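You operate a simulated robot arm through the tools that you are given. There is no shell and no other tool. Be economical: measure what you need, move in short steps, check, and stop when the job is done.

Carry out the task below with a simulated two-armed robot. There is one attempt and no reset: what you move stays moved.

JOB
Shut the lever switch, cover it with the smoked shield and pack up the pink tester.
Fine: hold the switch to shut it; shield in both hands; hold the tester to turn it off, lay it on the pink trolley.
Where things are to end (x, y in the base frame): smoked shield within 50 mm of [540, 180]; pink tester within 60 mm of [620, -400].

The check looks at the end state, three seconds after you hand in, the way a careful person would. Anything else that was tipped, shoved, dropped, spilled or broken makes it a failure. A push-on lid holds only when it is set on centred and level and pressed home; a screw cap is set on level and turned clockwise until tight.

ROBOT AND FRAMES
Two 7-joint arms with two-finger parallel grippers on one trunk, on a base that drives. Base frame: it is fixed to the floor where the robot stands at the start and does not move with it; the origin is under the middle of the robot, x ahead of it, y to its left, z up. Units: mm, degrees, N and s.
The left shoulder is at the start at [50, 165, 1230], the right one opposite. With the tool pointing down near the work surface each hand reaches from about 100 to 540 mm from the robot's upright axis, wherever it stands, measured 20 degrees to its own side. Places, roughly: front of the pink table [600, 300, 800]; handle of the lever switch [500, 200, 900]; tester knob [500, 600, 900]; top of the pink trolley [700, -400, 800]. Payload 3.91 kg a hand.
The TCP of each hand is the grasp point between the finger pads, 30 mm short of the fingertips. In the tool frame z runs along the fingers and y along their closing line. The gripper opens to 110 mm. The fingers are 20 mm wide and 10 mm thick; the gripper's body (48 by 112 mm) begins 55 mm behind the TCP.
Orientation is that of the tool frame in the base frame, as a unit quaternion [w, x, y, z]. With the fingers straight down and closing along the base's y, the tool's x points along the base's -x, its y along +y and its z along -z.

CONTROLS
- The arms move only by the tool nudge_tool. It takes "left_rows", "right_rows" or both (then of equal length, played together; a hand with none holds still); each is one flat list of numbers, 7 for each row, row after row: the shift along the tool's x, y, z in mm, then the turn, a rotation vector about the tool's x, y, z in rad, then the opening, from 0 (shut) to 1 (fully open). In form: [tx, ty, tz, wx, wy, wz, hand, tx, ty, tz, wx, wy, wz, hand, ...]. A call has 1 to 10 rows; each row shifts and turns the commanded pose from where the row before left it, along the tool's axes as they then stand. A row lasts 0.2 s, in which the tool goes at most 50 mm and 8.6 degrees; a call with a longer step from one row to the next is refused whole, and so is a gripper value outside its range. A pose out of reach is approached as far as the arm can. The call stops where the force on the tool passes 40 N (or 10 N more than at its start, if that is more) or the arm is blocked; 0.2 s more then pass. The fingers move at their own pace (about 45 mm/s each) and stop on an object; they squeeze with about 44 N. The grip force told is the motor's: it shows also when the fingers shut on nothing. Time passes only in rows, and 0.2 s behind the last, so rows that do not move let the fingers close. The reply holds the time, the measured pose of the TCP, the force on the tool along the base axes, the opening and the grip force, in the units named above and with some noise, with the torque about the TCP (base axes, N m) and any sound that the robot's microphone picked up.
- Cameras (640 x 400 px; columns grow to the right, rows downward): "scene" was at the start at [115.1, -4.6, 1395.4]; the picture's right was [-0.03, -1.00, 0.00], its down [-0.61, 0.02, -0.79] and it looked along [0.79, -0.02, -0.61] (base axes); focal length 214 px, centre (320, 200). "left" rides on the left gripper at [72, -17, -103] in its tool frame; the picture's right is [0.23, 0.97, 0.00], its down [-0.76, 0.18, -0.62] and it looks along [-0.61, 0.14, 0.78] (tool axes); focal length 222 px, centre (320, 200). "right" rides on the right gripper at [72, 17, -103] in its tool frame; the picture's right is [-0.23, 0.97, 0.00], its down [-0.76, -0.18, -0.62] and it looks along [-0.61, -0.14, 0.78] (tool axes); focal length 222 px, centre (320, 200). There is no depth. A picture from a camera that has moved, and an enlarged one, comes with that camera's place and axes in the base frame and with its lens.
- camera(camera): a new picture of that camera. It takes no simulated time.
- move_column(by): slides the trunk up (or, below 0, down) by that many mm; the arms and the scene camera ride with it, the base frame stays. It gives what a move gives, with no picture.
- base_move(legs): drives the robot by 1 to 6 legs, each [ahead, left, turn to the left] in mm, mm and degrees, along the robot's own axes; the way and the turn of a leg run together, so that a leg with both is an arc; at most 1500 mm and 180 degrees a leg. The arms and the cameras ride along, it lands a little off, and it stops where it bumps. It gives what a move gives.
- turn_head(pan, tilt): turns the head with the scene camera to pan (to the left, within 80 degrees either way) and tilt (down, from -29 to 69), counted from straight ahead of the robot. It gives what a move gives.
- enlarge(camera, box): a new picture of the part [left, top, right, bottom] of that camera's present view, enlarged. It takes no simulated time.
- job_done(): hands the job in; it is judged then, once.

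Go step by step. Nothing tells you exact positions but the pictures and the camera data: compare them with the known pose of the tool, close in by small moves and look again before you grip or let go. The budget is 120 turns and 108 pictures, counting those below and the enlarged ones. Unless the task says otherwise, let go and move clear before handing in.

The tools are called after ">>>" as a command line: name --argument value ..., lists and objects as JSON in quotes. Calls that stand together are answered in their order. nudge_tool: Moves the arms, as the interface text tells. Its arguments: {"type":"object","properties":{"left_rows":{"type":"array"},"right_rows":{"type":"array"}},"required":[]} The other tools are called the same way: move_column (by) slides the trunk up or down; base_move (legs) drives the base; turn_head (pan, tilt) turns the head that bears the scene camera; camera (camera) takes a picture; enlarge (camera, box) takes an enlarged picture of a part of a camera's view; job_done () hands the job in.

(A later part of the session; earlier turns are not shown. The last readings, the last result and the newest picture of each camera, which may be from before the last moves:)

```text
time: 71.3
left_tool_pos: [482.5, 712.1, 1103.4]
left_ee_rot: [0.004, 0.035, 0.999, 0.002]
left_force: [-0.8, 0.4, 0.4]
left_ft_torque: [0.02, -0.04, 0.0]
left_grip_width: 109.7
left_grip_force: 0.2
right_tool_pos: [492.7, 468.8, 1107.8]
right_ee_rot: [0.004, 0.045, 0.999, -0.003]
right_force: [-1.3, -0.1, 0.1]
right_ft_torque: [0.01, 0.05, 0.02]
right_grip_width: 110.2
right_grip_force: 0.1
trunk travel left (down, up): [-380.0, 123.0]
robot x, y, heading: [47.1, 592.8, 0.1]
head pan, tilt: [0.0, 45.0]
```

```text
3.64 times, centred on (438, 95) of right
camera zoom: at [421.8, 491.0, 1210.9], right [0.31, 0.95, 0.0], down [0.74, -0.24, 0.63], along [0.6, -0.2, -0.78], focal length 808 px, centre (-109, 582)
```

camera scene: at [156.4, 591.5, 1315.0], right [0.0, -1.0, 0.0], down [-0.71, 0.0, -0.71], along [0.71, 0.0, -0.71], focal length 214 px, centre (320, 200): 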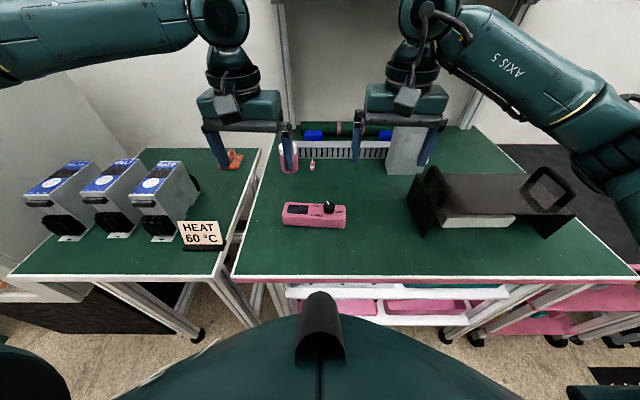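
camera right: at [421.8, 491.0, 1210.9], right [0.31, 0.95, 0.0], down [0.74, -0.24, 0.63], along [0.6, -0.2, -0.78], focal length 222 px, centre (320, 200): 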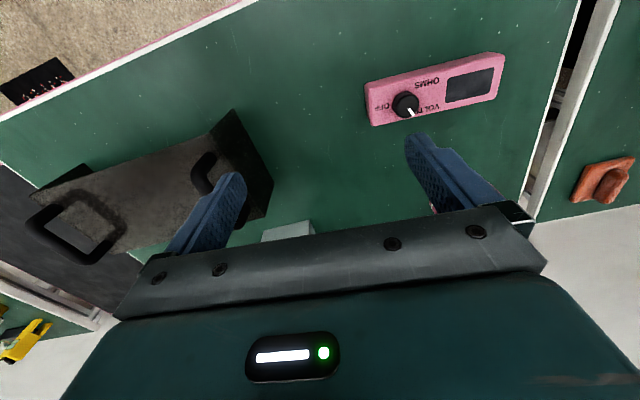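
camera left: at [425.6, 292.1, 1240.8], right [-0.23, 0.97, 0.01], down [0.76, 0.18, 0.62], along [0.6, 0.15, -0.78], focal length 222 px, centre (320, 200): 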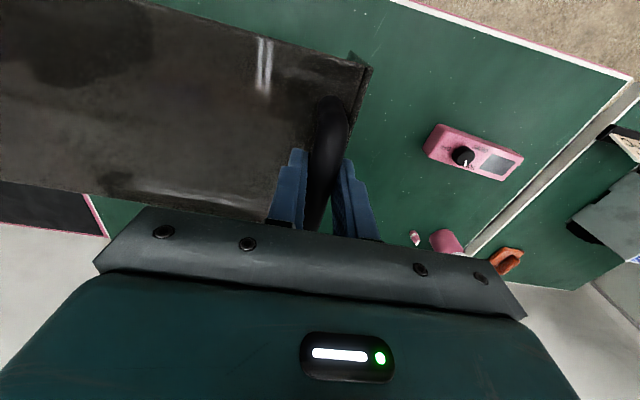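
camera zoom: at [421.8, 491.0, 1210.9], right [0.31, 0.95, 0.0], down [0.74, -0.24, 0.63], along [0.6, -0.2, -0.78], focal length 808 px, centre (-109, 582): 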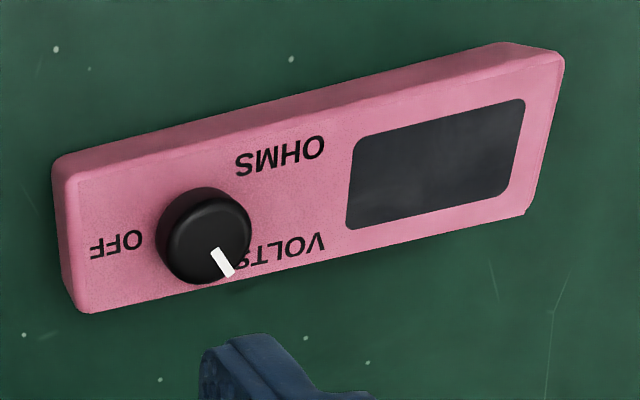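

The tester body is about 164×52 mm centred near (543, 608), with its top at z≈889. Its knob is near (537, 567) with its top at ≈918, pointing at VOLTS; OFF lies on its -y side. I'll move in, lower the trunk to the setting that worked before and yaw the left hand.

>>> base_move --legs '[[70, 0, 0]]'

>>> move_column --by -80

>>> nudge_tool --left_rows '[0, 20, 0, 0, 0, 0.15, 1, 0, 20, 0, 0, 0, 0.15, 1, 0, 0, 0, 0, 0, 0.15, 1, 0, 0, 0, 0, 0, 0.15, 1, 0, 0, 0, 0, 0, 0.15, 1, 0, 0, 0, 0, 0, 0.15, 1, 0, 0, 0, 0, 0, 0.15, 1, 0, 0, 0, 0, 0, 0.15, 1, 0, 0, 0, 0, 0, 0.15, 1, 0, 0, 0, 0, 0, 0.15, 1]' --right_rows '[0, 0, 0, 0, 0, 0, 1, 0, 0, 0, 0, 0, 0, 1, 0, 0, 0, 0, 0, 0, 1, 0, 0, 0, 0, 0, 0, 1, 0, 0, 0, 0, 0, 0, 1, 0, 0, 0, 0, 0, 0, 1, 0, 0, 0, 0, 0, 0, 1, 0, 0, 0, 0, 0, 0, 1, 0, 0, 0, 0, 0, 0, 1, 0, 0, 0, 0, 0, 0, 1]'

>>> nudge_tool --left_rows '[0, 0, 0, 0, 0, 0.088, 1, 0, 0, 0, 0, -0.13, 0, 1, 0, 0, 0, 0, -0.13, 0, 1, 0, 0, 0, 0, -0.13, 0, 1, 0, 0, 0, 0, -0.13, 0, 1]'

```text
time: 72.3
left_tool_pos: [552.6, 712.1, 1103.1]
left_ee_rot: [0.003, 0.037, 0.999, 0.002]
left_force: [-0.4, 0.3, 0.1]
left_ft_torque: [-0.06, 0.0, 0.0]
left_grip_width: 110.1
left_grip_force: 0.1
right_tool_pos: [562.7, 468.0, 1106.0]
right_ee_rot: [0.004, 0.044, 0.999, -0.003]
right_force: [0.4, 0.2, 0.1]
right_ft_torque: [-0.02, 0.05, 0.0]
right_grip_width: 110.1
right_grip_force: 0.1
trunk travel left (down, up): [-380.0, 123.0]
robot x, y, heading: [116.4, 592.4, 0.3]
head pan, tilt: [0.0, 45.0]
```

```text
time: 73.5
left_tool_pos: [552.7, 712.0, 1022.6]
left_ee_rot: [0.005, 0.036, 0.999, 0.003]
left_force: [0.7, -0.3, -0.5]
left_ft_torque: [-0.03, 0.01, 0.01]
left_grip_width: 109.9
left_grip_force: 0.0
right_tool_pos: [563.2, 468.9, 1027.1]
right_ee_rot: [0.004, 0.045, 0.999, -0.003]
right_force: [0.9, -0.7, -0.2]
right_ft_torque: [-0.01, -0.02, 0.0]
right_grip_width: 110.0
right_grip_force: 0.1
trunk travel left (down, up): [-300.0, 203.0]
robot x, y, heading: [115.3, 594.8, 0.2]
head pan, tilt: [0.0, 45.0]
```

```text
time: 75.7
left_tool_pos: [558.3, 750.2, 1024.1]
left_ee_rot: [0.002, 0.708, 0.706, 0.004]
left_force: [-0.6, 0.3, 0.1]
left_ft_torque: [-0.02, 0.04, 0.0]
left_grip_width: 109.9
left_grip_force: 0.0
right_tool_pos: [562.5, 467.8, 1026.1]
right_ee_rot: [0.005, 0.044, 0.999, -0.003]
right_force: [0.3, -0.7, -0.4]
right_ft_torque: [0.05, 0.05, 0.01]
right_grip_width: 109.9
right_grip_force: 0.1
trunk travel left (down, up): [-300.0, 203.0]
robot x, y, heading: [114.7, 592.0, 0.4]
head pan, tilt: [0.0, 45.0]
```

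```text
time: 76.9
left_tool_pos: [558.0, 751.9, 1024.0]
left_ee_rot: [0.176, 0.714, 0.652, -0.185]
left_force: [0.3, 0.4, -0.8]
left_ft_torque: [-0.05, 0.0, 0.02]
left_grip_width: 109.7
left_grip_force: 0.0
right_tool_pos: [563.6, 468.9, 1028.2]
right_ee_rot: [0.004, 0.045, 0.999, -0.003]
right_force: [0.1, 0.3, -0.4]
right_ft_torque: [-0.03, 0.01, -0.01]
right_grip_width: 109.8
right_grip_force: 0.1
trunk travel left (down, up): [-300.0, 203.0]
robot x, y, heading: [116.7, 591.8, 0.2]
head pan, tilt: [0.0, 45.0]
```

The left hand is yawed and tilted without limits. I'll approach to just above the display end of the tester.

>>> nudge_tool --left_rows '[-7.5, -1.5, 29, 0, 0, 0, 1, -7.5, -1.5, 29, 0, 0, 0, 1, -7.5, -1.5, 29, 0, 0, 0, 1]'

>>> camera --camera "left"

>>> enlarge --camera "scene" --box '[220, 150, 380, 250]'

```text
time: 77.7
left_tool_pos: [549.1, 690.2, 956.4]
left_ee_rot: [0.175, 0.714, 0.652, -0.186]
left_force: [0.5, -0.5, 0.0]
left_ft_torque: [-0.01, -0.01, 0.02]
left_grip_width: 110.0
left_grip_force: 0.2
right_tool_pos: [563.0, 468.0, 1026.3]
right_ee_rot: [0.005, 0.045, 0.999, -0.003]
right_force: [0.5, -0.2, 0.6]
right_ft_torque: [-0.02, 0.01, 0.0]
right_grip_width: 110.2
right_grip_force: 0.0
trunk travel left (down, up): [-300.0, 203.0]
robot x, y, heading: [110.6, 594.0, 0.4]
head pan, tilt: [0.0, 45.0]
```

```text
43 pictures are left
camera left: at [540.7, 805.1, 1011.8], right [0.99, 0.11, -0.1], down [0.14, -0.37, 0.92], along [0.06, -0.92, -0.38], focal length 222 px, centre (320, 200)
```

left: 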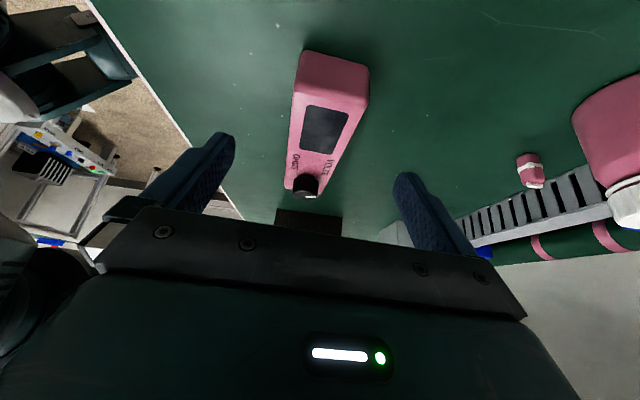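

```text
4.00 times, centred on (300, 200) of scene
camera zoom: at [226.1, 591.5, 1235.0], right [0.0, -1.0, 0.0], down [-0.71, 0.0, -0.71], along [0.71, 0.0, -0.71], focal length 858 px, centre (400, 200)
```

zoom: 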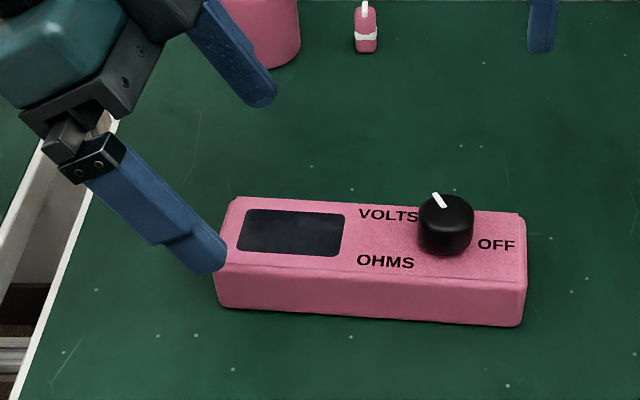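

The tester's end is at y≈697 with centre x≈548, as expected. Lowering to straddle it, then closing.

>>> nudge_tool --left_rows '[6, 0, 22, 0, 0, 0, 1, 6, 0, 22, 0, 0, 0, 1, 5.7, 0.5, 23, 0, 0, 0, 1, 0, 0, 0, 0, 0, 0, 1]'

>>> camera --camera "left"

>>> nudge_tool --left_rows '[0, 0, 0, 0, 0, 0, 0, 0, 0, 0, 0, 0, 0, 0, 0, 0, 0, 0, 0, 0, 0, 0, 0, 0, 0, 0, 0, 0, 0, 0, 0, 0, 0, 0, 0]'

>>> enlarge --camera "scene" --box '[220, 150, 380, 250]'

```text
time: 78.7
left_tool_pos: [546.6, 672.3, 891.7]
left_ee_rot: [0.175, 0.713, 0.653, -0.185]
left_force: [0.0, -0.4, -0.8]
left_ft_torque: [0.01, -0.01, 0.0]
left_grip_width: 109.8
left_grip_force: 0.0
right_tool_pos: [563.7, 468.7, 1026.6]
right_ee_rot: [0.005, 0.045, 0.999, -0.002]
right_force: [-0.5, -0.3, -0.1]
right_ft_torque: [0.02, -0.03, 0.03]
right_grip_width: 110.0
right_grip_force: 0.0
trunk travel left (down, up): [-300.0, 203.0]
robot x, y, heading: [116.7, 594.7, 0.2]
head pan, tilt: [0.0, 45.0]
```

```text
41 pictures are left
camera left: at [539.9, 787.7, 945.1], right [0.99, 0.11, -0.1], down [0.14, -0.37, 0.92], along [0.06, -0.92, -0.38], focal length 222 px, centre (320, 200)
```

left: 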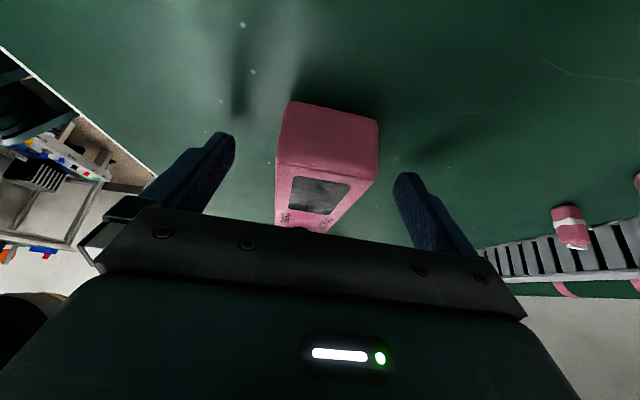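

```text
time: 79.9
left_tool_pos: [547.6, 673.0, 890.9]
left_ee_rot: [0.175, 0.714, 0.652, -0.185]
left_force: [0.5, -0.5, -0.4]
left_ft_torque: [-0.01, 0.06, 0.07]
left_grip_width: 53.6
left_grip_force: 43.3
right_tool_pos: [563.2, 468.3, 1027.6]
right_ee_rot: [0.005, 0.044, 0.999, -0.003]
right_force: [0.3, 0.4, -0.4]
right_ft_torque: [-0.01, 0.02, 0.0]
right_grip_width: 110.0
right_grip_force: 0.1
trunk travel left (down, up): [-300.0, 203.0]
robot x, y, heading: [110.9, 592.0, 0.1]
head pan, tilt: [0.0, 45.0]
```

```text
4.00 times, centred on (300, 200) of scene
camera zoom: at [226.0, 591.7, 1235.0], right [0.0, -1.0, 0.0], down [-0.71, 0.0, -0.71], along [0.71, 0.0, -0.71], focal length 858 px, centre (400, 200)
```

zoom: 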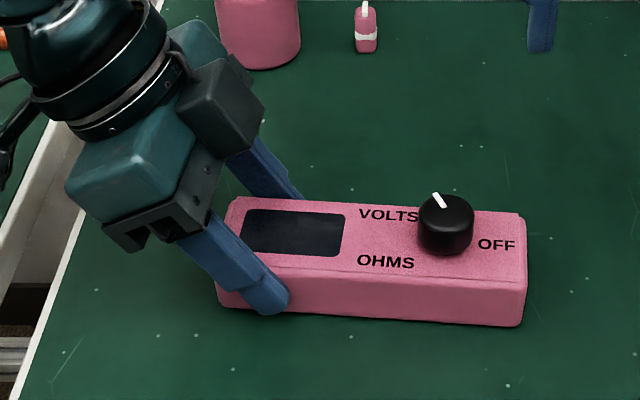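

The left hand holds the tester (53.6 mm). Now the right hand goes over the knob, pre-yawed for a clockwise turn.

>>> nudge_tool --right_rows '[11.6, 32.1, 0, 0, 0, 0, 0.6, 11.6, 32.1, 0, 0, 0, 0, 0.6, 11.6, 32.1, 0, 0, 0, 0, 0.6, 0, 0, 0, 0, 0, -0.141, 0.6, 0, 0, 0, 0, 0, -0.141, 0.6, 0, 0, 0, 0, 0, -0.141, 0.6, 0, 0, 0, 0, 0, -0.141, 0.6, 0, 0, 0, 0, 0, -0.141, 0.6, 0, 0, 0, 0, 0, -0.141, 0.6, 0, 0, 0, 0, 0, -0.141, 0.6]'

>>> camera --camera "right"

>>> enlarge --camera "scene" --box '[220, 110, 420, 235]'

```text
time: 82.1
left_tool_pos: [548.8, 670.7, 890.9]
left_ee_rot: [0.176, 0.714, 0.652, -0.184]
left_force: [1.0, -0.6, 0.1]
left_ft_torque: [-0.04, 0.08, 0.07]
left_grip_width: 53.5
left_grip_force: 44.4
right_tool_pos: [537.0, 566.6, 1026.2]
right_ee_rot: [0.004, -0.435, 0.9, -0.005]
right_force: [-0.2, -0.4, 0.0]
right_ft_torque: [0.01, 0.01, 0.01]
right_grip_width: 66.0
right_grip_force: 0.0
trunk travel left (down, up): [-300.0, 203.0]
robot x, y, heading: [116.6, 596.0, 0.0]
head pan, tilt: [0.0, 45.0]
```

```text
39 pictures are left
camera right: at [477.8, 520.7, 1130.6], right [-0.62, 0.78, -0.01], down [0.61, 0.49, 0.63], along [0.49, 0.38, -0.78], focal length 222 px, centre (320, 200)
```

right: 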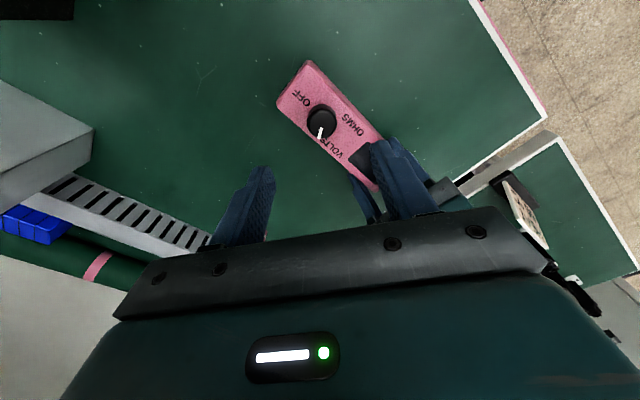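

```text
3.20 times, centred on (320, 172) of scene
camera zoom: at [225.9, 591.6, 1235.0], right [0.0, -1.0, 0.0], down [-0.71, 0.0, -0.71], along [0.71, 0.0, -0.71], focal length 686 px, centre (320, 288)
```

zoom: 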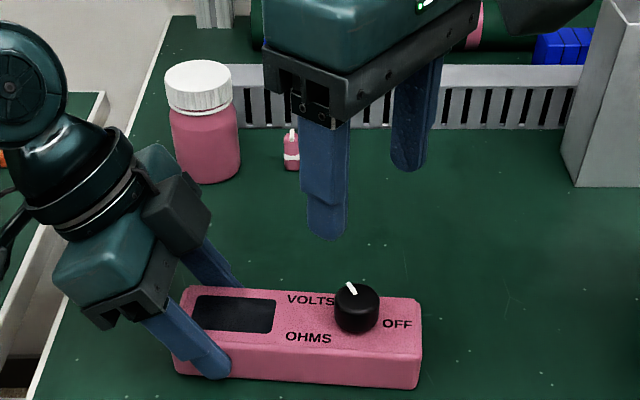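

The knob is centred under the right gripper at about (536, 566). I'll lower so the pads flank the knob and close on it.

>>> nudge_tool --right_rows '[0, 0, 30, 0, 0, 0, 0.6, 0, 0, 30, 0, 0, 0, 0.6, 0, 0, 25, 0, 0, 0, 0.6, 0, 0, 15, 0, 0, 0, 0.6]'

>>> enlarge --camera "scene" --box '[240, 140, 400, 240]'

>>> camera --camera "right"

```text
time: 83.1
left_tool_pos: [547.8, 672.2, 890.5]
left_ee_rot: [0.175, 0.714, 0.652, -0.186]
left_force: [-0.9, 0.7, 1.3]
left_ft_torque: [0.0, 0.1, -0.02]
left_grip_width: 53.2
left_grip_force: 43.7
right_tool_pos: [537.1, 565.9, 925.5]
right_ee_rot: [0.003, -0.434, 0.901, -0.005]
right_force: [0.4, 0.3, -0.4]
right_ft_torque: [0.0, 0.0, 0.02]
right_grip_width: 65.8
right_grip_force: 0.1
trunk travel left (down, up): [-300.0, 203.0]
robot x, y, heading: [114.9, 593.0, 0.1]
head pan, tilt: [0.0, 45.0]
```

```text
4.00 times, centred on (320, 190) of scene
camera zoom: at [225.9, 591.7, 1235.1], right [0.0, -1.0, 0.0], down [-0.71, 0.0, -0.71], along [0.71, 0.0, -0.71], focal length 858 px, centre (320, 240)
```

zoom: 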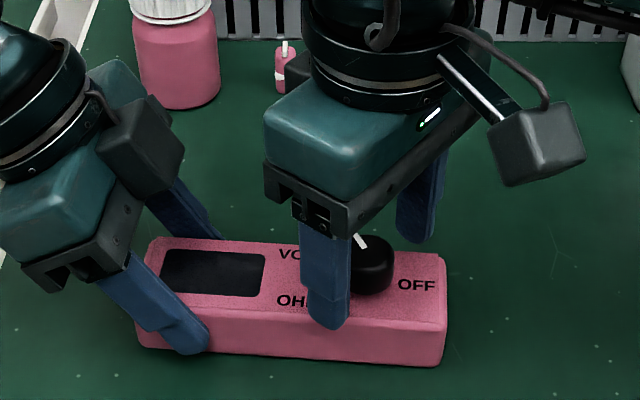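

```text
36 pictures are left
camera right: at [478.8, 520.3, 1030.2], right [-0.62, 0.78, -0.01], down [0.61, 0.49, 0.63], along [0.5, 0.38, -0.78], focal length 222 px, centre (320, 200)
```

right: 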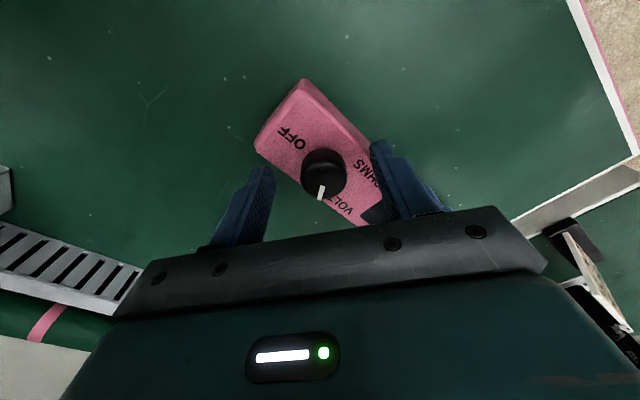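

The knob is centred between the pads. Closing and turning clockwise about 56°.

>>> nudge_tool --right_rows '[0, 0, 0, 0, 0, 0, 0, 0, 0, 0, 0, 0, 0, 0, 0, 0, 0, 0, 0, 0, 0, 0, 0, 0, 0, 0, 0.14, 0, 0, 0, 0, 0, 0, 0.14, 0, 0, 0, 0, 0, 0, 0.14, 0, 0, 0, 0, 0, 0, 0.14, 0, 0, 0, 0, 0, 0, 0.14, 0, 0, 0, 0, 0, 0, 0.14, 0, 0, 0, 0, 0, 0, 0.14, 0]'

>>> enlarge --camera "scene" --box '[240, 140, 400, 240]'

>>> enlarge --camera "right" --box '[220, 80, 440, 218]'

```text
time: 85.3
left_tool_pos: [548.4, 671.1, 892.4]
left_ee_rot: [0.178, 0.713, 0.652, -0.186]
left_force: [10.1, -24.0, -2.0]
left_ft_torque: [0.16, 0.0, 1.19]
left_grip_width: 53.8
left_grip_force: 43.8
right_tool_pos: [537.0, 569.0, 926.0]
right_ee_rot: [0.004, 0.04, 0.999, 0.002]
right_force: [-10.2, 25.4, 2.0]
right_ft_torque: [0.94, 0.28, 0.12]
right_grip_width: 28.6
right_grip_force: 44.1
trunk travel left (down, up): [-300.0, 203.0]
robot x, y, heading: [115.2, 595.1, 0.2]
head pan, tilt: [0.0, 45.0]
```

```text
4.00 times, centred on (320, 190) of scene
camera zoom: at [226.1, 591.7, 1235.0], right [0.0, -1.0, 0.0], down [-0.71, 0.0, -0.71], along [0.71, 0.0, -0.71], focal length 858 px, centre (320, 240)
```

zoom: 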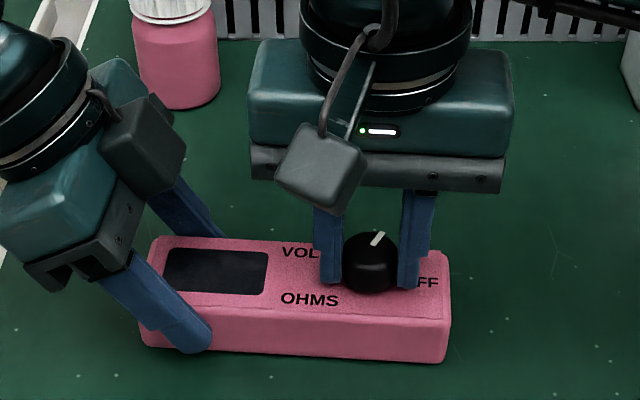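

```text
2.90 times, centred on (330, 149) of right
camera zoom: at [465.4, 590.6, 1030.3], right [0.31, 0.95, 0.0], down [0.74, -0.24, 0.63], along [0.6, -0.19, -0.78], focal length 644 px, centre (291, 348)
```

zoom: 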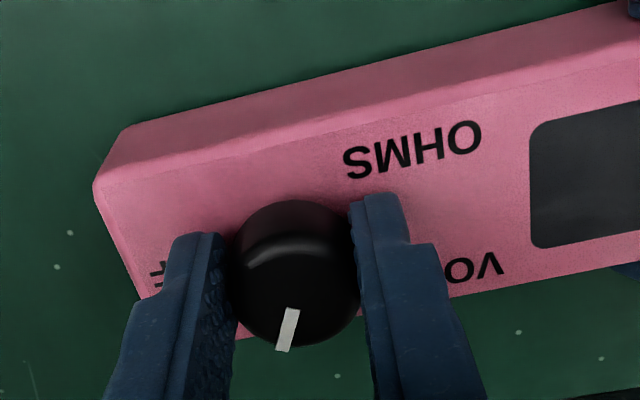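

The knob follows: the pointer has moved about 56° clockwise. I'll continue the turn, easing the side load slightly.

>>> nudge_tool --right_rows '[0, 2, 0, 0, 0, 0, 0, 0, 0, 0, 0, 0, 0.13, 0, 0, 0, 0, 0, 0, 0.13, 0, 0, 0, 0, 0, 0, 0.13, 0, 0, 0, 0, 0, 0, 0.13, 0, 0, 0, 0, 0, 0, 0.13, 0, 0, 0, 0, 0, 0, 0.13, 0, 0, 0, 0, 0, 0, 0.13, 0]'

>>> enlarge --camera "scene" --box '[240, 140, 400, 240]'

>>> enlarge --camera "right" --box '[220, 80, 440, 218]'

```text
time: 87.1
left_tool_pos: [547.0, 671.2, 891.5]
left_ee_rot: [0.178, 0.714, 0.651, -0.186]
left_force: [3.4, -29.5, 2.3]
left_ft_torque: [0.21, -0.32, 0.49]
left_grip_width: 53.7
left_grip_force: 44.5
right_tool_pos: [538.2, 570.6, 926.0]
right_ee_rot: [0.004, 0.476, 0.879, 0.004]
right_force: [-2.4, 30.1, -3.6]
right_ft_torque: [0.49, 0.44, 0.13]
right_grip_width: 28.2
right_grip_force: 43.8
trunk travel left (down, up): [-300.0, 203.0]
robot x, y, heading: [116.6, 591.5, 0.0]
head pan, tilt: [0.0, 45.0]
```

```text
4.00 times, centred on (320, 190) of scene
camera zoom: at [226.1, 591.7, 1235.0], right [0.0, -1.0, 0.0], down [-0.71, 0.0, -0.71], along [0.71, 0.0, -0.71], focal length 858 px, centre (320, 240)
```

zoom: 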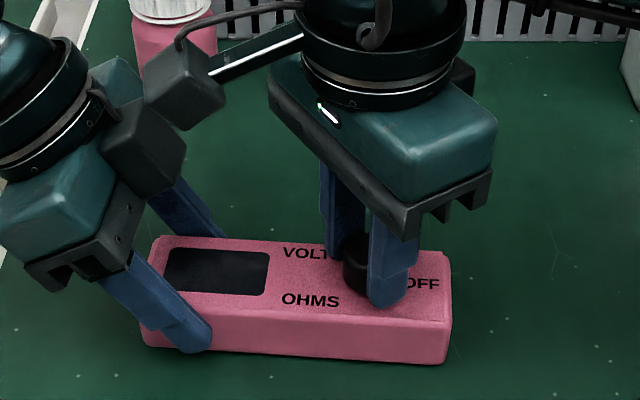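

```text
2.90 times, centred on (330, 149) of right
camera zoom: at [511.6, 640.0, 1030.8], right [0.94, 0.34, 0.01], down [0.26, -0.74, 0.62], along [0.22, -0.58, -0.78], focal length 644 px, centre (291, 348)
```

zoom: 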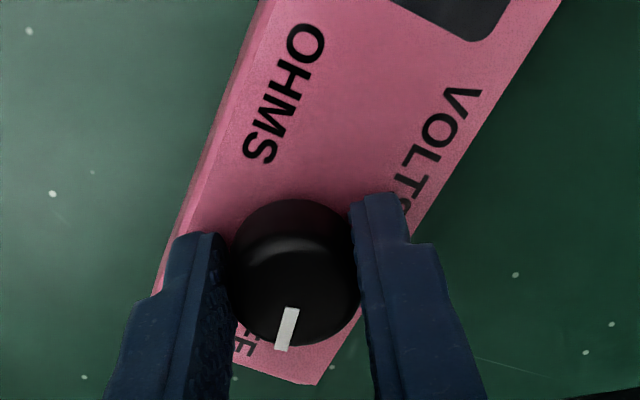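

The pointer is now about 15° short of OFF, but the right wrist camera is nearing the left hand. I'll release, rotate back 1 rad around the knob and look.

>>> nudge_tool --right_rows '[0, 0, 0, 0, 0, 0, 0.6, 0, 0, 0, 0, 0, 0, 0.6, 0, 0, 0, 0, 0, 0, 0.6, 0, 0, 0, 0, 0, -0.14, 0.6, 0, 0, 0, 0, 0, -0.14, 0.6, 0, 0, 0, 0, 0, -0.14, 0.6, 0, 0, 0, 0, 0, -0.14, 0.6, 0, 0, 0, 0, 0, -0.14, 0.6, 0, 0, 0, 0, 0, -0.14, 0.6, 0, 0, 0, 0, 0, -0.14, 0.6]'

>>> enlarge --camera "right" --box '[220, 80, 440, 218]'

```text
time: 89.3
left_tool_pos: [547.5, 671.7, 891.3]
left_ee_rot: [0.176, 0.714, 0.652, -0.185]
left_force: [-0.1, 2.4, 4.5]
left_ft_torque: [0.38, 0.15, -0.03]
left_grip_width: 53.6
left_grip_force: 43.9
right_tool_pos: [536.4, 568.9, 926.0]
right_ee_rot: [0.004, 0.005, 1.0, -0.003]
right_force: [-0.1, -0.1, -0.1]
right_ft_torque: [0.03, 0.0, 0.02]
right_grip_width: 66.1
right_grip_force: 0.1
trunk travel left (down, up): [-300.0, 203.0]
robot x, y, heading: [117.9, 592.6, 0.0]
head pan, tilt: [0.0, 45.0]
```

```text
2.90 times, centred on (330, 149) of right
camera zoom: at [464.4, 585.9, 1030.0], right [0.24, 0.97, 0.0], down [0.75, -0.18, 0.63], along [0.61, -0.15, -0.78], focal length 644 px, centre (291, 348)
```

zoom: 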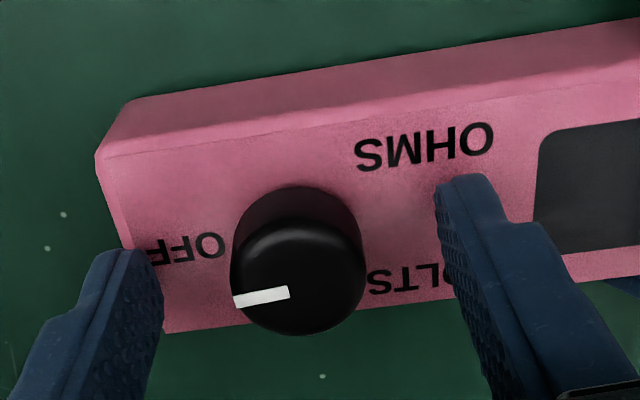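

The pointer now lies parallel to the body's long axis, pointing at OFF. I'll raise the right hand clear and shift the left grip to the tester's middle for lifting.

>>> nudge_tool --right_rows '[0, 0, -30, 0, 0, 0, 0.6, 0, 0, -30, 0, 0, 0, 0.6, 0, -20, -30, 0, 0, 0, 0.6, 0, -40, -20, 0, 0, 0, 0.6, 0, -40, 0, 0, 0, 0, 0.6, 0, -40, 0, 0, 0, 0, 0.6]' --left_rows '[0, 0, 0, 0, 0, 0, 0, 0, 0, 0, 0, 0, 0, 0, 0, 0, 0, 0, 0, 0, 1, 0, 0, 0, 0, 0, 0, 1, 0, 0, 0, 0, 0, 0, 1, 0, 0, 0, 0, 0, 0, 1]'

>>> enlarge --camera "scene" --box '[240, 140, 400, 240]'

>>> camera --camera "left"

```text
time: 90.7
left_tool_pos: [547.3, 671.5, 891.0]
left_ee_rot: [0.176, 0.714, 0.652, -0.185]
left_force: [-0.3, -0.2, -0.4]
left_ft_torque: [0.01, 0.01, -0.01]
left_grip_width: 110.1
left_grip_force: 0.0
right_tool_pos: [534.8, 431.3, 1037.0]
right_ee_rot: [0.005, 0.004, 1.0, -0.003]
right_force: [0.7, -0.1, 0.5]
right_ft_torque: [-0.01, 0.01, -0.01]
right_grip_width: 65.8
right_grip_force: 0.0
trunk travel left (down, up): [-300.0, 203.0]
robot x, y, heading: [117.6, 594.3, 0.2]
head pan, tilt: [0.0, 45.0]
```

```text
4.00 times, centred on (320, 190) of scene
camera zoom: at [225.8, 591.3, 1235.1], right [0.0, -1.0, 0.0], down [-0.71, 0.0, -0.71], along [0.71, 0.0, -0.71], focal length 858 px, centre (320, 240)
```

zoom: 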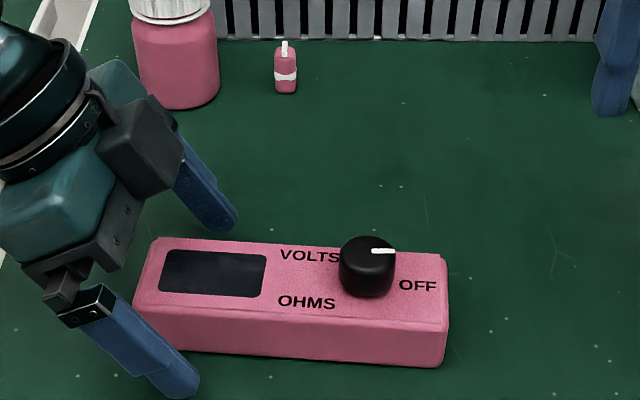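

```text
29 pictures are left
camera left: at [539.7, 787.3, 945.5], right [0.99, 0.11, -0.1], down [0.14, -0.37, 0.92], along [0.06, -0.92, -0.38], focal length 222 px, centre (320, 200)
```

left: 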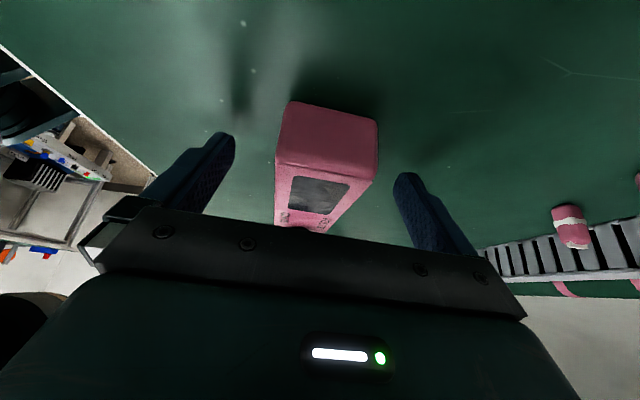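

The pointer looks aligned with OFF; a tighter view will confirm before I move the tester.

>>> enlarge --camera "scene" --box '[310, 190, 360, 222]'

```text
12.50 times, centred on (335, 206) of scene
camera zoom: at [225.8, 591.3, 1235.1], right [0.0, -1.0, 0.0], down [-0.71, 0.0, -0.71], along [0.71, 0.0, -0.71], focal length 2681 px, centre (132, 125)
```

zoom: 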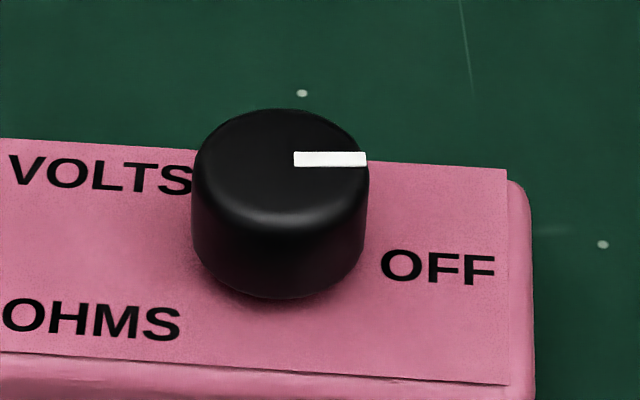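

The knob has settled into the OFF position. Now I'll slide the open left hand along the body to its middle and grip.

>>> nudge_tool --left_rows '[-15.6, 0.6, 8.9, 0, 0, 0, 1, -15.6, 0.6, 8.9, 0, 0, 0, 1, -15.6, 0.6, 8.9, 0, 0, 0, 1, 0, 0, 0, 0, 0, 0, 0, 0, 0, 0, 0, 0, 0, 0, 0, 0, 0, 0, 0, 0, 0, 0, 0, 0, 0, 0, 0, 0, 0, 0, 0, 0, 0, 0, 0]'

>>> enlarge --camera "scene" --box '[240, 140, 400, 240]'

```text
time: 92.5
left_tool_pos: [534.1, 637.0, 900.3]
left_ee_rot: [0.175, 0.714, 0.652, -0.184]
left_force: [-0.4, 1.0, 0.9]
left_ft_torque: [0.01, 0.04, 0.08]
left_grip_width: 53.6
left_grip_force: 44.0
left hand out of reach, approached as far as the arm can: row 2, 3
right_tool_pos: [535.3, 430.8, 1037.1]
right_ee_rot: [0.004, 0.006, 1.0, -0.002]
right_force: [0.1, -0.7, 0.1]
right_ft_torque: [-0.04, -0.01, -0.01]
right_grip_width: 65.9
right_grip_force: 0.1
trunk travel left (down, up): [-300.0, 203.0]
robot x, y, heading: [115.0, 591.6, 0.5]
head pan, tilt: [0.0, 45.0]
```

```text
4.00 times, centred on (320, 190) of scene
camera zoom: at [225.9, 591.7, 1235.1], right [0.0, -1.0, 0.0], down [-0.71, 0.0, -0.71], along [0.71, 0.0, -0.71], focal length 858 px, centre (320, 240)
```

zoom: 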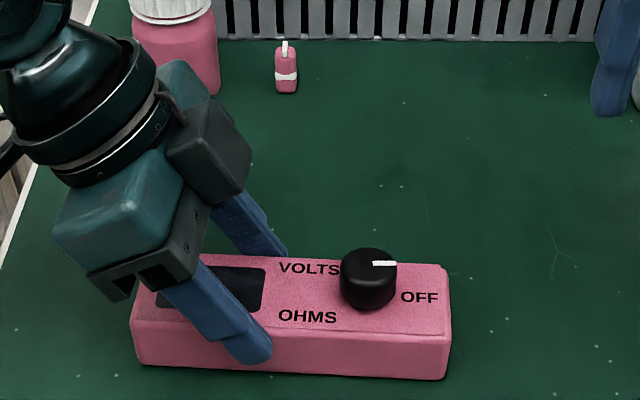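

The arm's limit left the grip at y≈637, about 20 mm from the tester's centre, with a firm 53.6 mm hold. I'll try a small lift and check it stays level.

>>> nudge_tool --left_rows '[-5, 0, -8.7, 0, 0, 0, 0, -5, 0, -8.7, 0, 0, 0, 0, -5, 0, -8.7, 0, 0, 0, 0, 0, 0, 0, 0, 0, 0, 0]'

>>> enlarge --camera "scene" --box '[220, 130, 380, 230]'

```text
time: 93.5
left_tool_pos: [534.9, 636.8, 930.7]
left_ee_rot: [0.175, 0.714, 0.652, -0.185]
left_force: [0.6, -0.8, -2.0]
left_ft_torque: [0.08, 0.01, 0.0]
left_grip_width: 53.6
left_grip_force: 43.8
right_tool_pos: [535.2, 431.2, 1035.9]
right_ee_rot: [0.004, 0.006, 1.0, -0.003]
right_force: [-0.5, -0.4, -0.3]
right_ft_torque: [0.0, 0.02, 0.01]
right_grip_width: 65.9
right_grip_force: 0.1
trunk travel left (down, up): [-300.0, 203.0]
robot x, y, heading: [114.9, 595.4, 0.3]
head pan, tilt: [0.0, 45.0]
```

```text
4.00 times, centred on (300, 180) of scene
camera zoom: at [226.1, 591.7, 1235.0], right [0.0, -1.0, 0.0], down [-0.71, 0.0, -0.71], along [0.71, 0.0, -0.71], focal length 858 px, centre (400, 280)
```

zoom: 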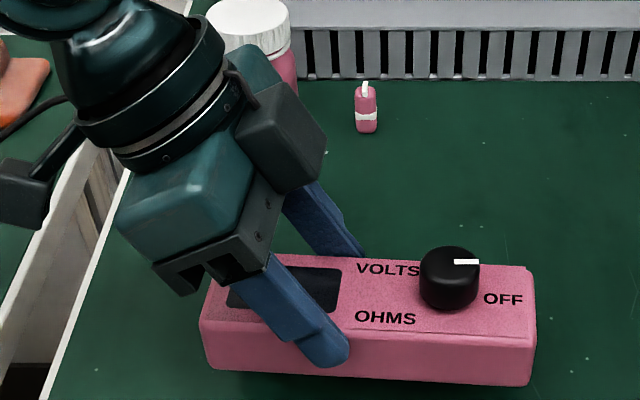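

The tester lifts level (2 N). I'll raise it with the trunk, then rotate it about the vertical so the hand points forward for better reach.

>>> move_column --by 150

>>> nudge_tool --left_rows '[0, 0, 0, -0.0746, 0, -0.13, 0, 0, 0, 0, -0.0746, 0, -0.13, 0, 0, 0, 0, -0.0746, 0, -0.13, 0, 0, 0, 0, -0.0746, 0, -0.13, 0, 0, 0, 0, -0.0746, 0, -0.13, 0, 0, 0, 0, -0.0746, 0, -0.13, 0, 0, 0, 0, -0.0746, 0, -0.13, 0, 0, 0, 0, -0.0746, 0, -0.13, 0, 0, 0, 0, -0.0746, 0, -0.13, 0, 0, 0, 0, -0.0746, 0, -0.13, 0]'

>>> camera --camera "scene"

```text
time: 95.2
left_tool_pos: [533.9, 638.3, 1079.3]
left_ee_rot: [0.175, 0.714, 0.652, -0.185]
left_force: [0.4, 0.0, -2.0]
left_ft_torque: [0.07, 0.04, 0.04]
left_grip_width: 53.5
left_grip_force: 43.7
right_tool_pos: [534.9, 431.2, 1186.2]
right_ee_rot: [0.005, 0.006, 1.0, -0.003]
right_force: [-0.4, -0.3, 0.6]
right_ft_torque: [-0.01, 0.01, 0.04]
right_grip_width: 66.2
right_grip_force: 0.0
trunk travel left (down, up): [-450.0, 53.0]
robot x, y, heading: [115.5, 591.2, 0.2]
head pan, tilt: [0.0, 45.0]
```

```text
time: 97.4
left_tool_pos: [530.8, 672.6, 1090.9]
left_ee_rot: [0.261, 0.077, 0.962, -0.019]
left_force: [-0.2, -0.2, -1.6]
left_ft_torque: [0.0, 0.06, 0.01]
left_grip_width: 53.2
left_grip_force: 44.1
left hand out of reach, approached as far as the arm can: row 8, 9, 10
right_tool_pos: [535.7, 431.0, 1187.3]
right_ee_rot: [0.004, 0.006, 1.0, -0.003]
right_force: [0.3, 0.4, 0.1]
right_ft_torque: [0.01, 0.0, -0.01]
right_grip_width: 65.9
right_grip_force: 0.1
trunk travel left (down, up): [-450.0, 53.0]
robot x, y, heading: [114.8, 598.6, 0.4]
head pan, tilt: [0.0, 45.0]
```

```text
25 pictures are left
camera scene: at [226.1, 591.8, 1385.0], right [0.0, -1.0, 0.0], down [-0.71, 0.0, -0.71], along [0.71, 0.0, -0.71], focal length 214 px, centre (320, 200)
```

scene: 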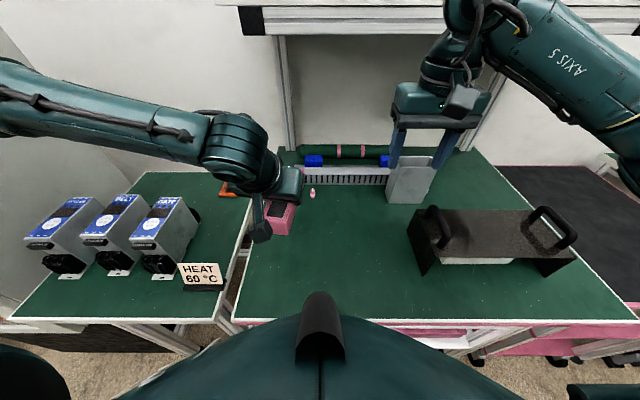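

The tester hangs level with its long axis now forward. I'll back off and drive right to the trolley.

>>> base_move --legs '[[-60, 0, 0], [0, -1085, 0]]'

>>> camera --camera "scene"

```text
time: 107.7
left_tool_pos: [474.3, -397.8, 1090.0]
left_ee_rot: [0.262, 0.079, 0.962, -0.02]
left_force: [0.0, -0.7, -2.5]
left_ft_torque: [-0.03, 0.06, -0.01]
left_grip_width: 53.4
left_grip_force: 44.2
right_tool_pos: [476.9, -640.6, 1187.2]
right_ee_rot: [0.004, 0.008, 1.0, -0.002]
right_force: [0.2, -0.1, -0.4]
right_ft_torque: [0.0, -0.02, 0.0]
right_grip_width: 65.9
right_grip_force: 0.0
trunk travel left (down, up): [-450.0, 53.0]
robot x, y, heading: [56.2, -477.6, -0.0]
head pan, tilt: [0.0, 45.0]
```

```text
24 pictures are left
camera scene: at [168.7, -479.8, 1385.0], right [0.0, -1.0, 0.0], down [-0.71, 0.0, -0.71], along [0.71, 0.0, -0.71], focal length 214 px, centre (320, 200)
```

scene: 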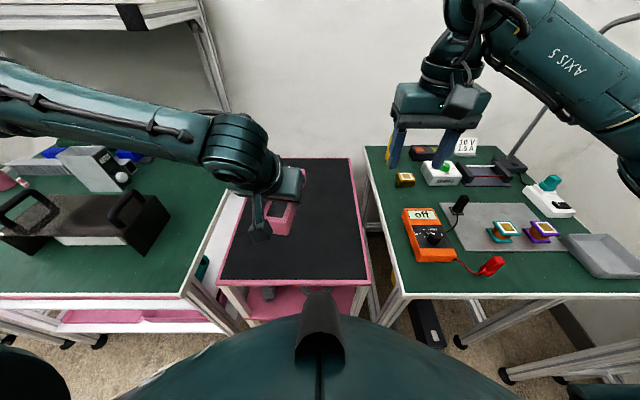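

I'm in front of the trolley. I'll drive in 58 mm, extend the left hand forward and lower partway with the trunk.

>>> base_move --legs '[[58, 0, 0]]'

>>> nudge_tool --left_rows '[-18.8, 3.5, 10.8, 0, 0, 0, 0, -18.8, 3.5, 10.8, 0, 0, 0, 0, -18.8, 3.5, 10.8, 0, 0, 0, 0]'

>>> move_column --by -180

>>> camera --camera "scene"

>>> camera --camera "left"

```text
time: 108.6
left_tool_pos: [531.3, -398.7, 1089.4]
left_ee_rot: [0.26, 0.08, 0.962, -0.019]
left_force: [0.1, 0.1, -3.0]
left_ft_torque: [0.01, 0.08, -0.02]
left_grip_width: 53.2
left_grip_force: 43.9
right_tool_pos: [535.7, -642.7, 1185.7]
right_ee_rot: [0.003, 0.007, 1.0, -0.002]
right_force: [0.2, 0.1, -0.2]
right_ft_torque: [-0.04, 0.04, -0.01]
right_grip_width: 65.8
right_grip_force: 0.1
trunk travel left (down, up): [-450.0, 53.0]
robot x, y, heading: [114.1, -476.3, -0.0]
head pan, tilt: [0.0, 45.0]
```

```text
time: 109.4
left_tool_pos: [594.6, -387.2, 1093.5]
left_ee_rot: [0.261, 0.08, 0.962, -0.019]
left_force: [-0.3, 0.3, -2.4]
left_ft_torque: [-0.01, 0.01, 0.01]
left_grip_width: 53.2
left_grip_force: 44.0
left hand out of reach, approached as far as the arm can: row 2, 3
right_tool_pos: [534.6, -640.1, 1187.2]
right_ee_rot: [0.004, 0.008, 1.0, -0.002]
right_force: [0.2, -0.5, 0.6]
right_ft_torque: [0.0, -0.01, 0.0]
right_grip_width: 66.0
right_grip_force: 0.0
trunk travel left (down, up): [-450.0, 53.0]
robot x, y, heading: [115.0, -478.0, 0.2]
head pan, tilt: [0.0, 45.0]
```

```text
time: 111.4
left_tool_pos: [591.9, -388.9, 913.4]
left_ee_rot: [0.261, 0.08, 0.962, -0.019]
left_force: [1.0, 0.4, -1.5]
left_ft_torque: [-0.02, 0.09, 0.0]
left_grip_width: 53.4
left_grip_force: 43.1
right_tool_pos: [535.3, -640.3, 1007.9]
right_ee_rot: [0.005, 0.009, 1.0, -0.002]
right_force: [0.5, -0.5, -0.2]
right_ft_torque: [-0.01, 0.01, -0.02]
right_grip_width: 66.0
right_grip_force: 0.0
trunk travel left (down, up): [-270.0, 233.0]
robot x, y, heading: [116.9, -475.6, -0.2]
head pan, tilt: [0.0, 45.0]
```

```text
23 pictures are left
camera scene: at [226.1, -479.6, 1205.1], right [0.0, -1.0, 0.0], down [-0.71, 0.0, -0.71], along [0.71, 0.0, -0.71], focal length 214 px, centre (320, 200)
```

scene: 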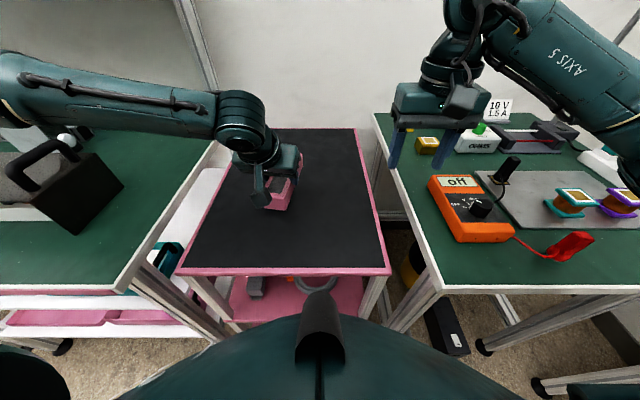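

```text
22 pictures are left
camera left: at [477.4, -385.9, 965.9], right [-0.03, 0.99, -0.11], down [0.37, 0.12, 0.92], along [0.93, -0.01, -0.37], focal length 222 px, centre (320, 200)
```

left: 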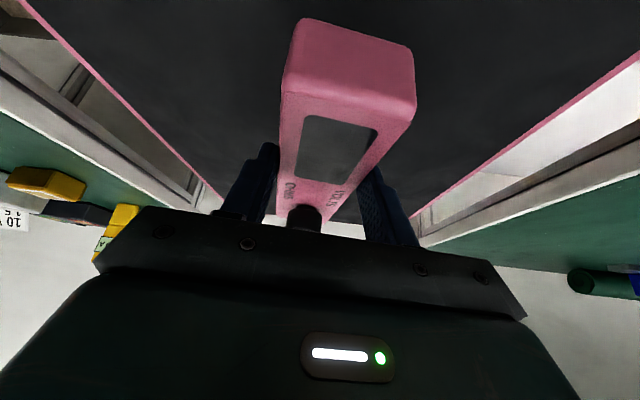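

The tester's centre is near (615, -393), about 60 mm above the trolley. I'll lower most of the way by trunk, then finish in small arm steps until contact.

>>> move_column --by -45

>>> nudge_tool --left_rows '[1.5, 0, 2.6, 0, 0, 0, 0, 1.5, 0, 2.6, 0, 0, 0, 0, 1.5, 0, 2.6, 0, 0, 0, 0, 1, 0, 1.73, 0, 0, 0, 0, 1, 0, 1.73, 0, 0, 0, 0, 1, 0, 1.73, 0, 0, 0, 0, 1, 0, 1.73, 0, 0, 0, 0]'

>>> enlarge --camera "scene" --box '[200, 120, 360, 220]'

```text
time: 112.3
left_tool_pos: [593.6, -388.5, 867.8]
left_ee_rot: [0.26, 0.08, 0.962, -0.02]
left_force: [-0.3, -0.8, -1.0]
left_ft_torque: [0.0, 0.02, 0.03]
left_grip_width: 53.3
left_grip_force: 44.4
right_tool_pos: [535.1, -642.6, 962.5]
right_ee_rot: [0.005, 0.008, 1.0, -0.003]
right_force: [-0.1, 0.1, -0.4]
right_ft_torque: [0.0, -0.01, 0.02]
right_grip_width: 65.9
right_grip_force: 0.1
trunk travel left (down, up): [-225.0, 278.0]
robot x, y, heading: [112.4, -475.2, -0.2]
head pan, tilt: [0.0, 45.0]
```

```text
time: 113.9
left_tool_pos: [592.8, -383.6, 853.8]
left_ee_rot: [0.262, 0.08, 0.962, -0.021]
left_force: [-0.3, 0.2, 6.8]
left_ft_torque: [0.19, 0.57, 0.02]
left_grip_width: 53.2
left_grip_force: 43.4
left hand out of reach, approached as far as the arm can: row 5
right_tool_pos: [534.9, -642.7, 960.2]
right_ee_rot: [0.004, 0.008, 1.0, -0.003]
right_force: [-0.3, 0.2, 0.9]
right_ft_torque: [0.03, 0.0, -0.02]
right_grip_width: 66.0
right_grip_force: 0.0
trunk travel left (down, up): [-225.0, 278.0]
robot x, y, heading: [116.1, -476.0, 0.3]
head pan, tilt: [0.0, 45.0]
```

```text
4.00 times, centred on (280, 170) of scene
camera zoom: at [225.6, -479.7, 1160.3], right [0.0, -1.0, 0.0], down [-0.71, 0.0, -0.71], along [0.71, 0.0, -0.71], focal length 858 px, centre (480, 320)
```

zoom: 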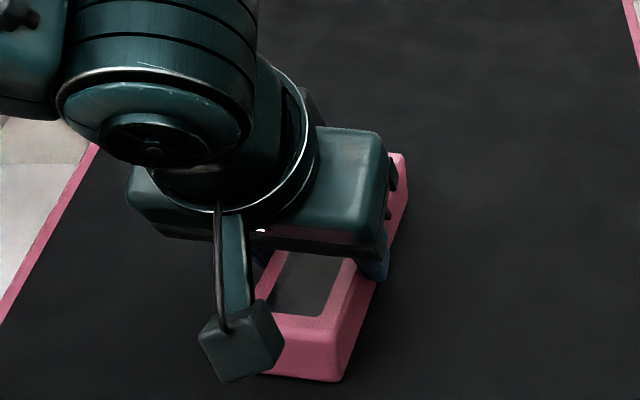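

Contact has begun (force rose from -2 to +7 N at z≈854, as expected). I'll press another couple of mm to be sure it's flat.

>>> nudge_tool --left_rows '[0.5, 0, 0.87, 0, 0, 0, 0, 0.5, 0, 0.87, 0, 0, 0, 0, 0, 0, 0, 0, 0, 0, 0]'

>>> camera --camera "left"

>>> enlarge --camera "right" --box '[320, 0, 640, 200]'

```text
time: 114.7
left_tool_pos: [591.9, -384.9, 852.7]
left_ee_rot: [0.264, 0.08, 0.961, -0.022]
left_force: [2.8, -2.0, 17.0]
left_ft_torque: [0.11, 0.96, 0.07]
left_grip_width: 53.4
left_grip_force: 44.3
right_tool_pos: [534.0, -641.5, 962.6]
right_ee_rot: [0.005, 0.008, 1.0, -0.003]
right_force: [-0.7, 1.0, -0.1]
right_ft_torque: [0.0, 0.01, 0.01]
right_grip_width: 65.9
right_grip_force: 0.1
trunk travel left (down, up): [-225.0, 278.0]
robot x, y, heading: [116.2, -478.9, -0.1]
head pan, tilt: [0.0, 45.0]
```

```text
20 pictures are left
camera left: at [476.2, -381.8, 904.5], right [-0.03, 0.99, -0.12], down [0.36, 0.12, 0.92], along [0.93, -0.01, -0.36], focal length 222 px, centre (320, 200)
```

left: 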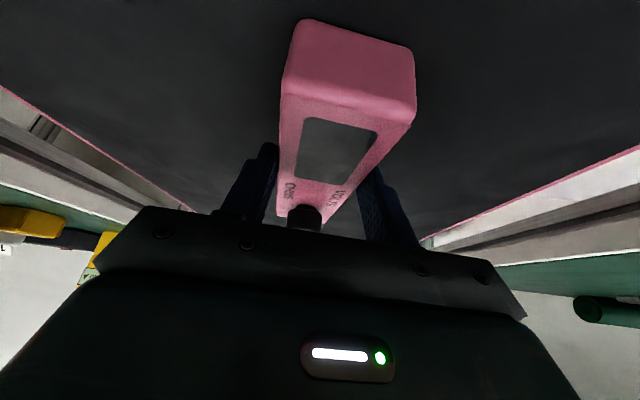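

```text
2.00 times, centred on (480, 100) of right
camera zoom: at [461.2, -624.4, 1066.4], right [0.24, 0.97, 0.0], down [0.75, -0.19, 0.63], along [0.61, -0.15, -0.78], focal length 444 px, centre (0, 400)
```

zoom: 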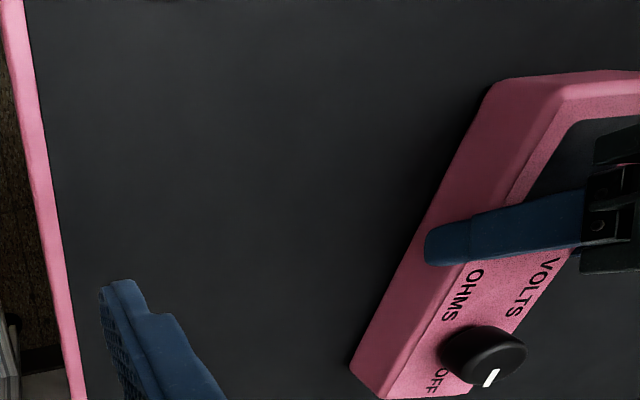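

The tester rests on the trolley with its knob at OFF. Opening the left hand and retreating upward.

>>> nudge_tool --left_rows '[-0.5, 0, -0.87, 0, 0, 0, 0, 0, 0, 0, 0, 0, 0, 1, 0, 0, 0, 0, 0, 0, 1, 0, 0, 0, 0, 0, 0, 1, 0, 0, 0, 0, 0, 0, 1, -10, 0, -17.3, 0, 0, 0, 1, -10, 0, -17.3, 0, 0, 0, 1, -10, 0, -17.3, 0, 0, 0, 1, -10, 0, -17.3, 0, 0, 0, 1, 0, 0, -30, 0, 0, 0, 1]'

>>> base_move --legs '[[-150, 0, 0]]'

>>> camera --camera "scene"

>>> camera --camera "left"

```text
time: 116.9
left_tool_pos: [577.6, -382.7, 956.9]
left_ee_rot: [0.261, 0.079, 0.962, -0.02]
left_force: [-0.2, -0.3, -0.8]
left_ft_torque: [-0.06, 0.0, -0.02]
left_grip_width: 109.9
left_grip_force: 0.0
right_tool_pos: [534.9, -641.9, 962.6]
right_ee_rot: [0.004, 0.008, 1.0, -0.002]
right_force: [0.9, 1.3, -0.2]
right_ft_torque: [-0.01, -0.01, 0.0]
right_grip_width: 66.0
right_grip_force: 0.0
trunk travel left (down, up): [-225.0, 278.0]
robot x, y, heading: [117.1, -474.8, 0.0]
head pan, tilt: [0.0, 45.0]
```

```text
time: 118.3
left_tool_pos: [429.5, -383.4, 956.9]
left_ee_rot: [0.26, 0.08, 0.962, -0.02]
left_force: [0.3, -0.4, 0.6]
left_ft_torque: [0.0, -0.02, 0.03]
left_grip_width: 110.1
left_grip_force: 0.1
right_tool_pos: [386.0, -642.1, 962.6]
right_ee_rot: [0.003, 0.008, 1.0, -0.003]
right_force: [-0.3, -1.0, 0.3]
right_ft_torque: [0.0, -0.05, -0.03]
right_grip_width: 65.8
right_grip_force: 0.0
trunk travel left (down, up): [-225.0, 278.0]
robot x, y, heading: [-32.7, -479.6, 0.2]
head pan, tilt: [0.0, 45.0]
```

```text
18 pictures are left
camera scene: at [77.3, -479.8, 1160.1], right [0.0, -1.0, 0.0], down [-0.71, 0.0, -0.71], along [0.71, 0.0, -0.71], focal length 214 px, centre (320, 200)
```

scene: 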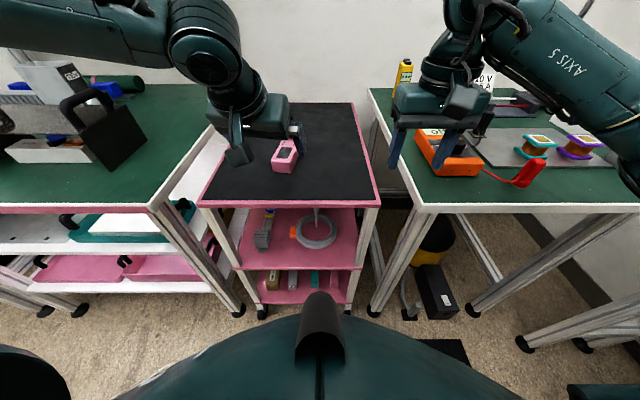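

```text
17 pictures are left
camera left: at [312.5, -380.2, 1009.5], right [-0.03, 0.99, -0.11], down [0.37, 0.12, 0.92], along [0.93, -0.01, -0.37], focal length 222 px, centre (320, 200)
```

left: 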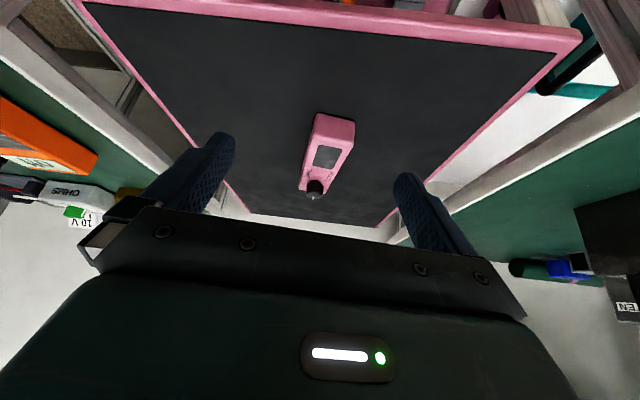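

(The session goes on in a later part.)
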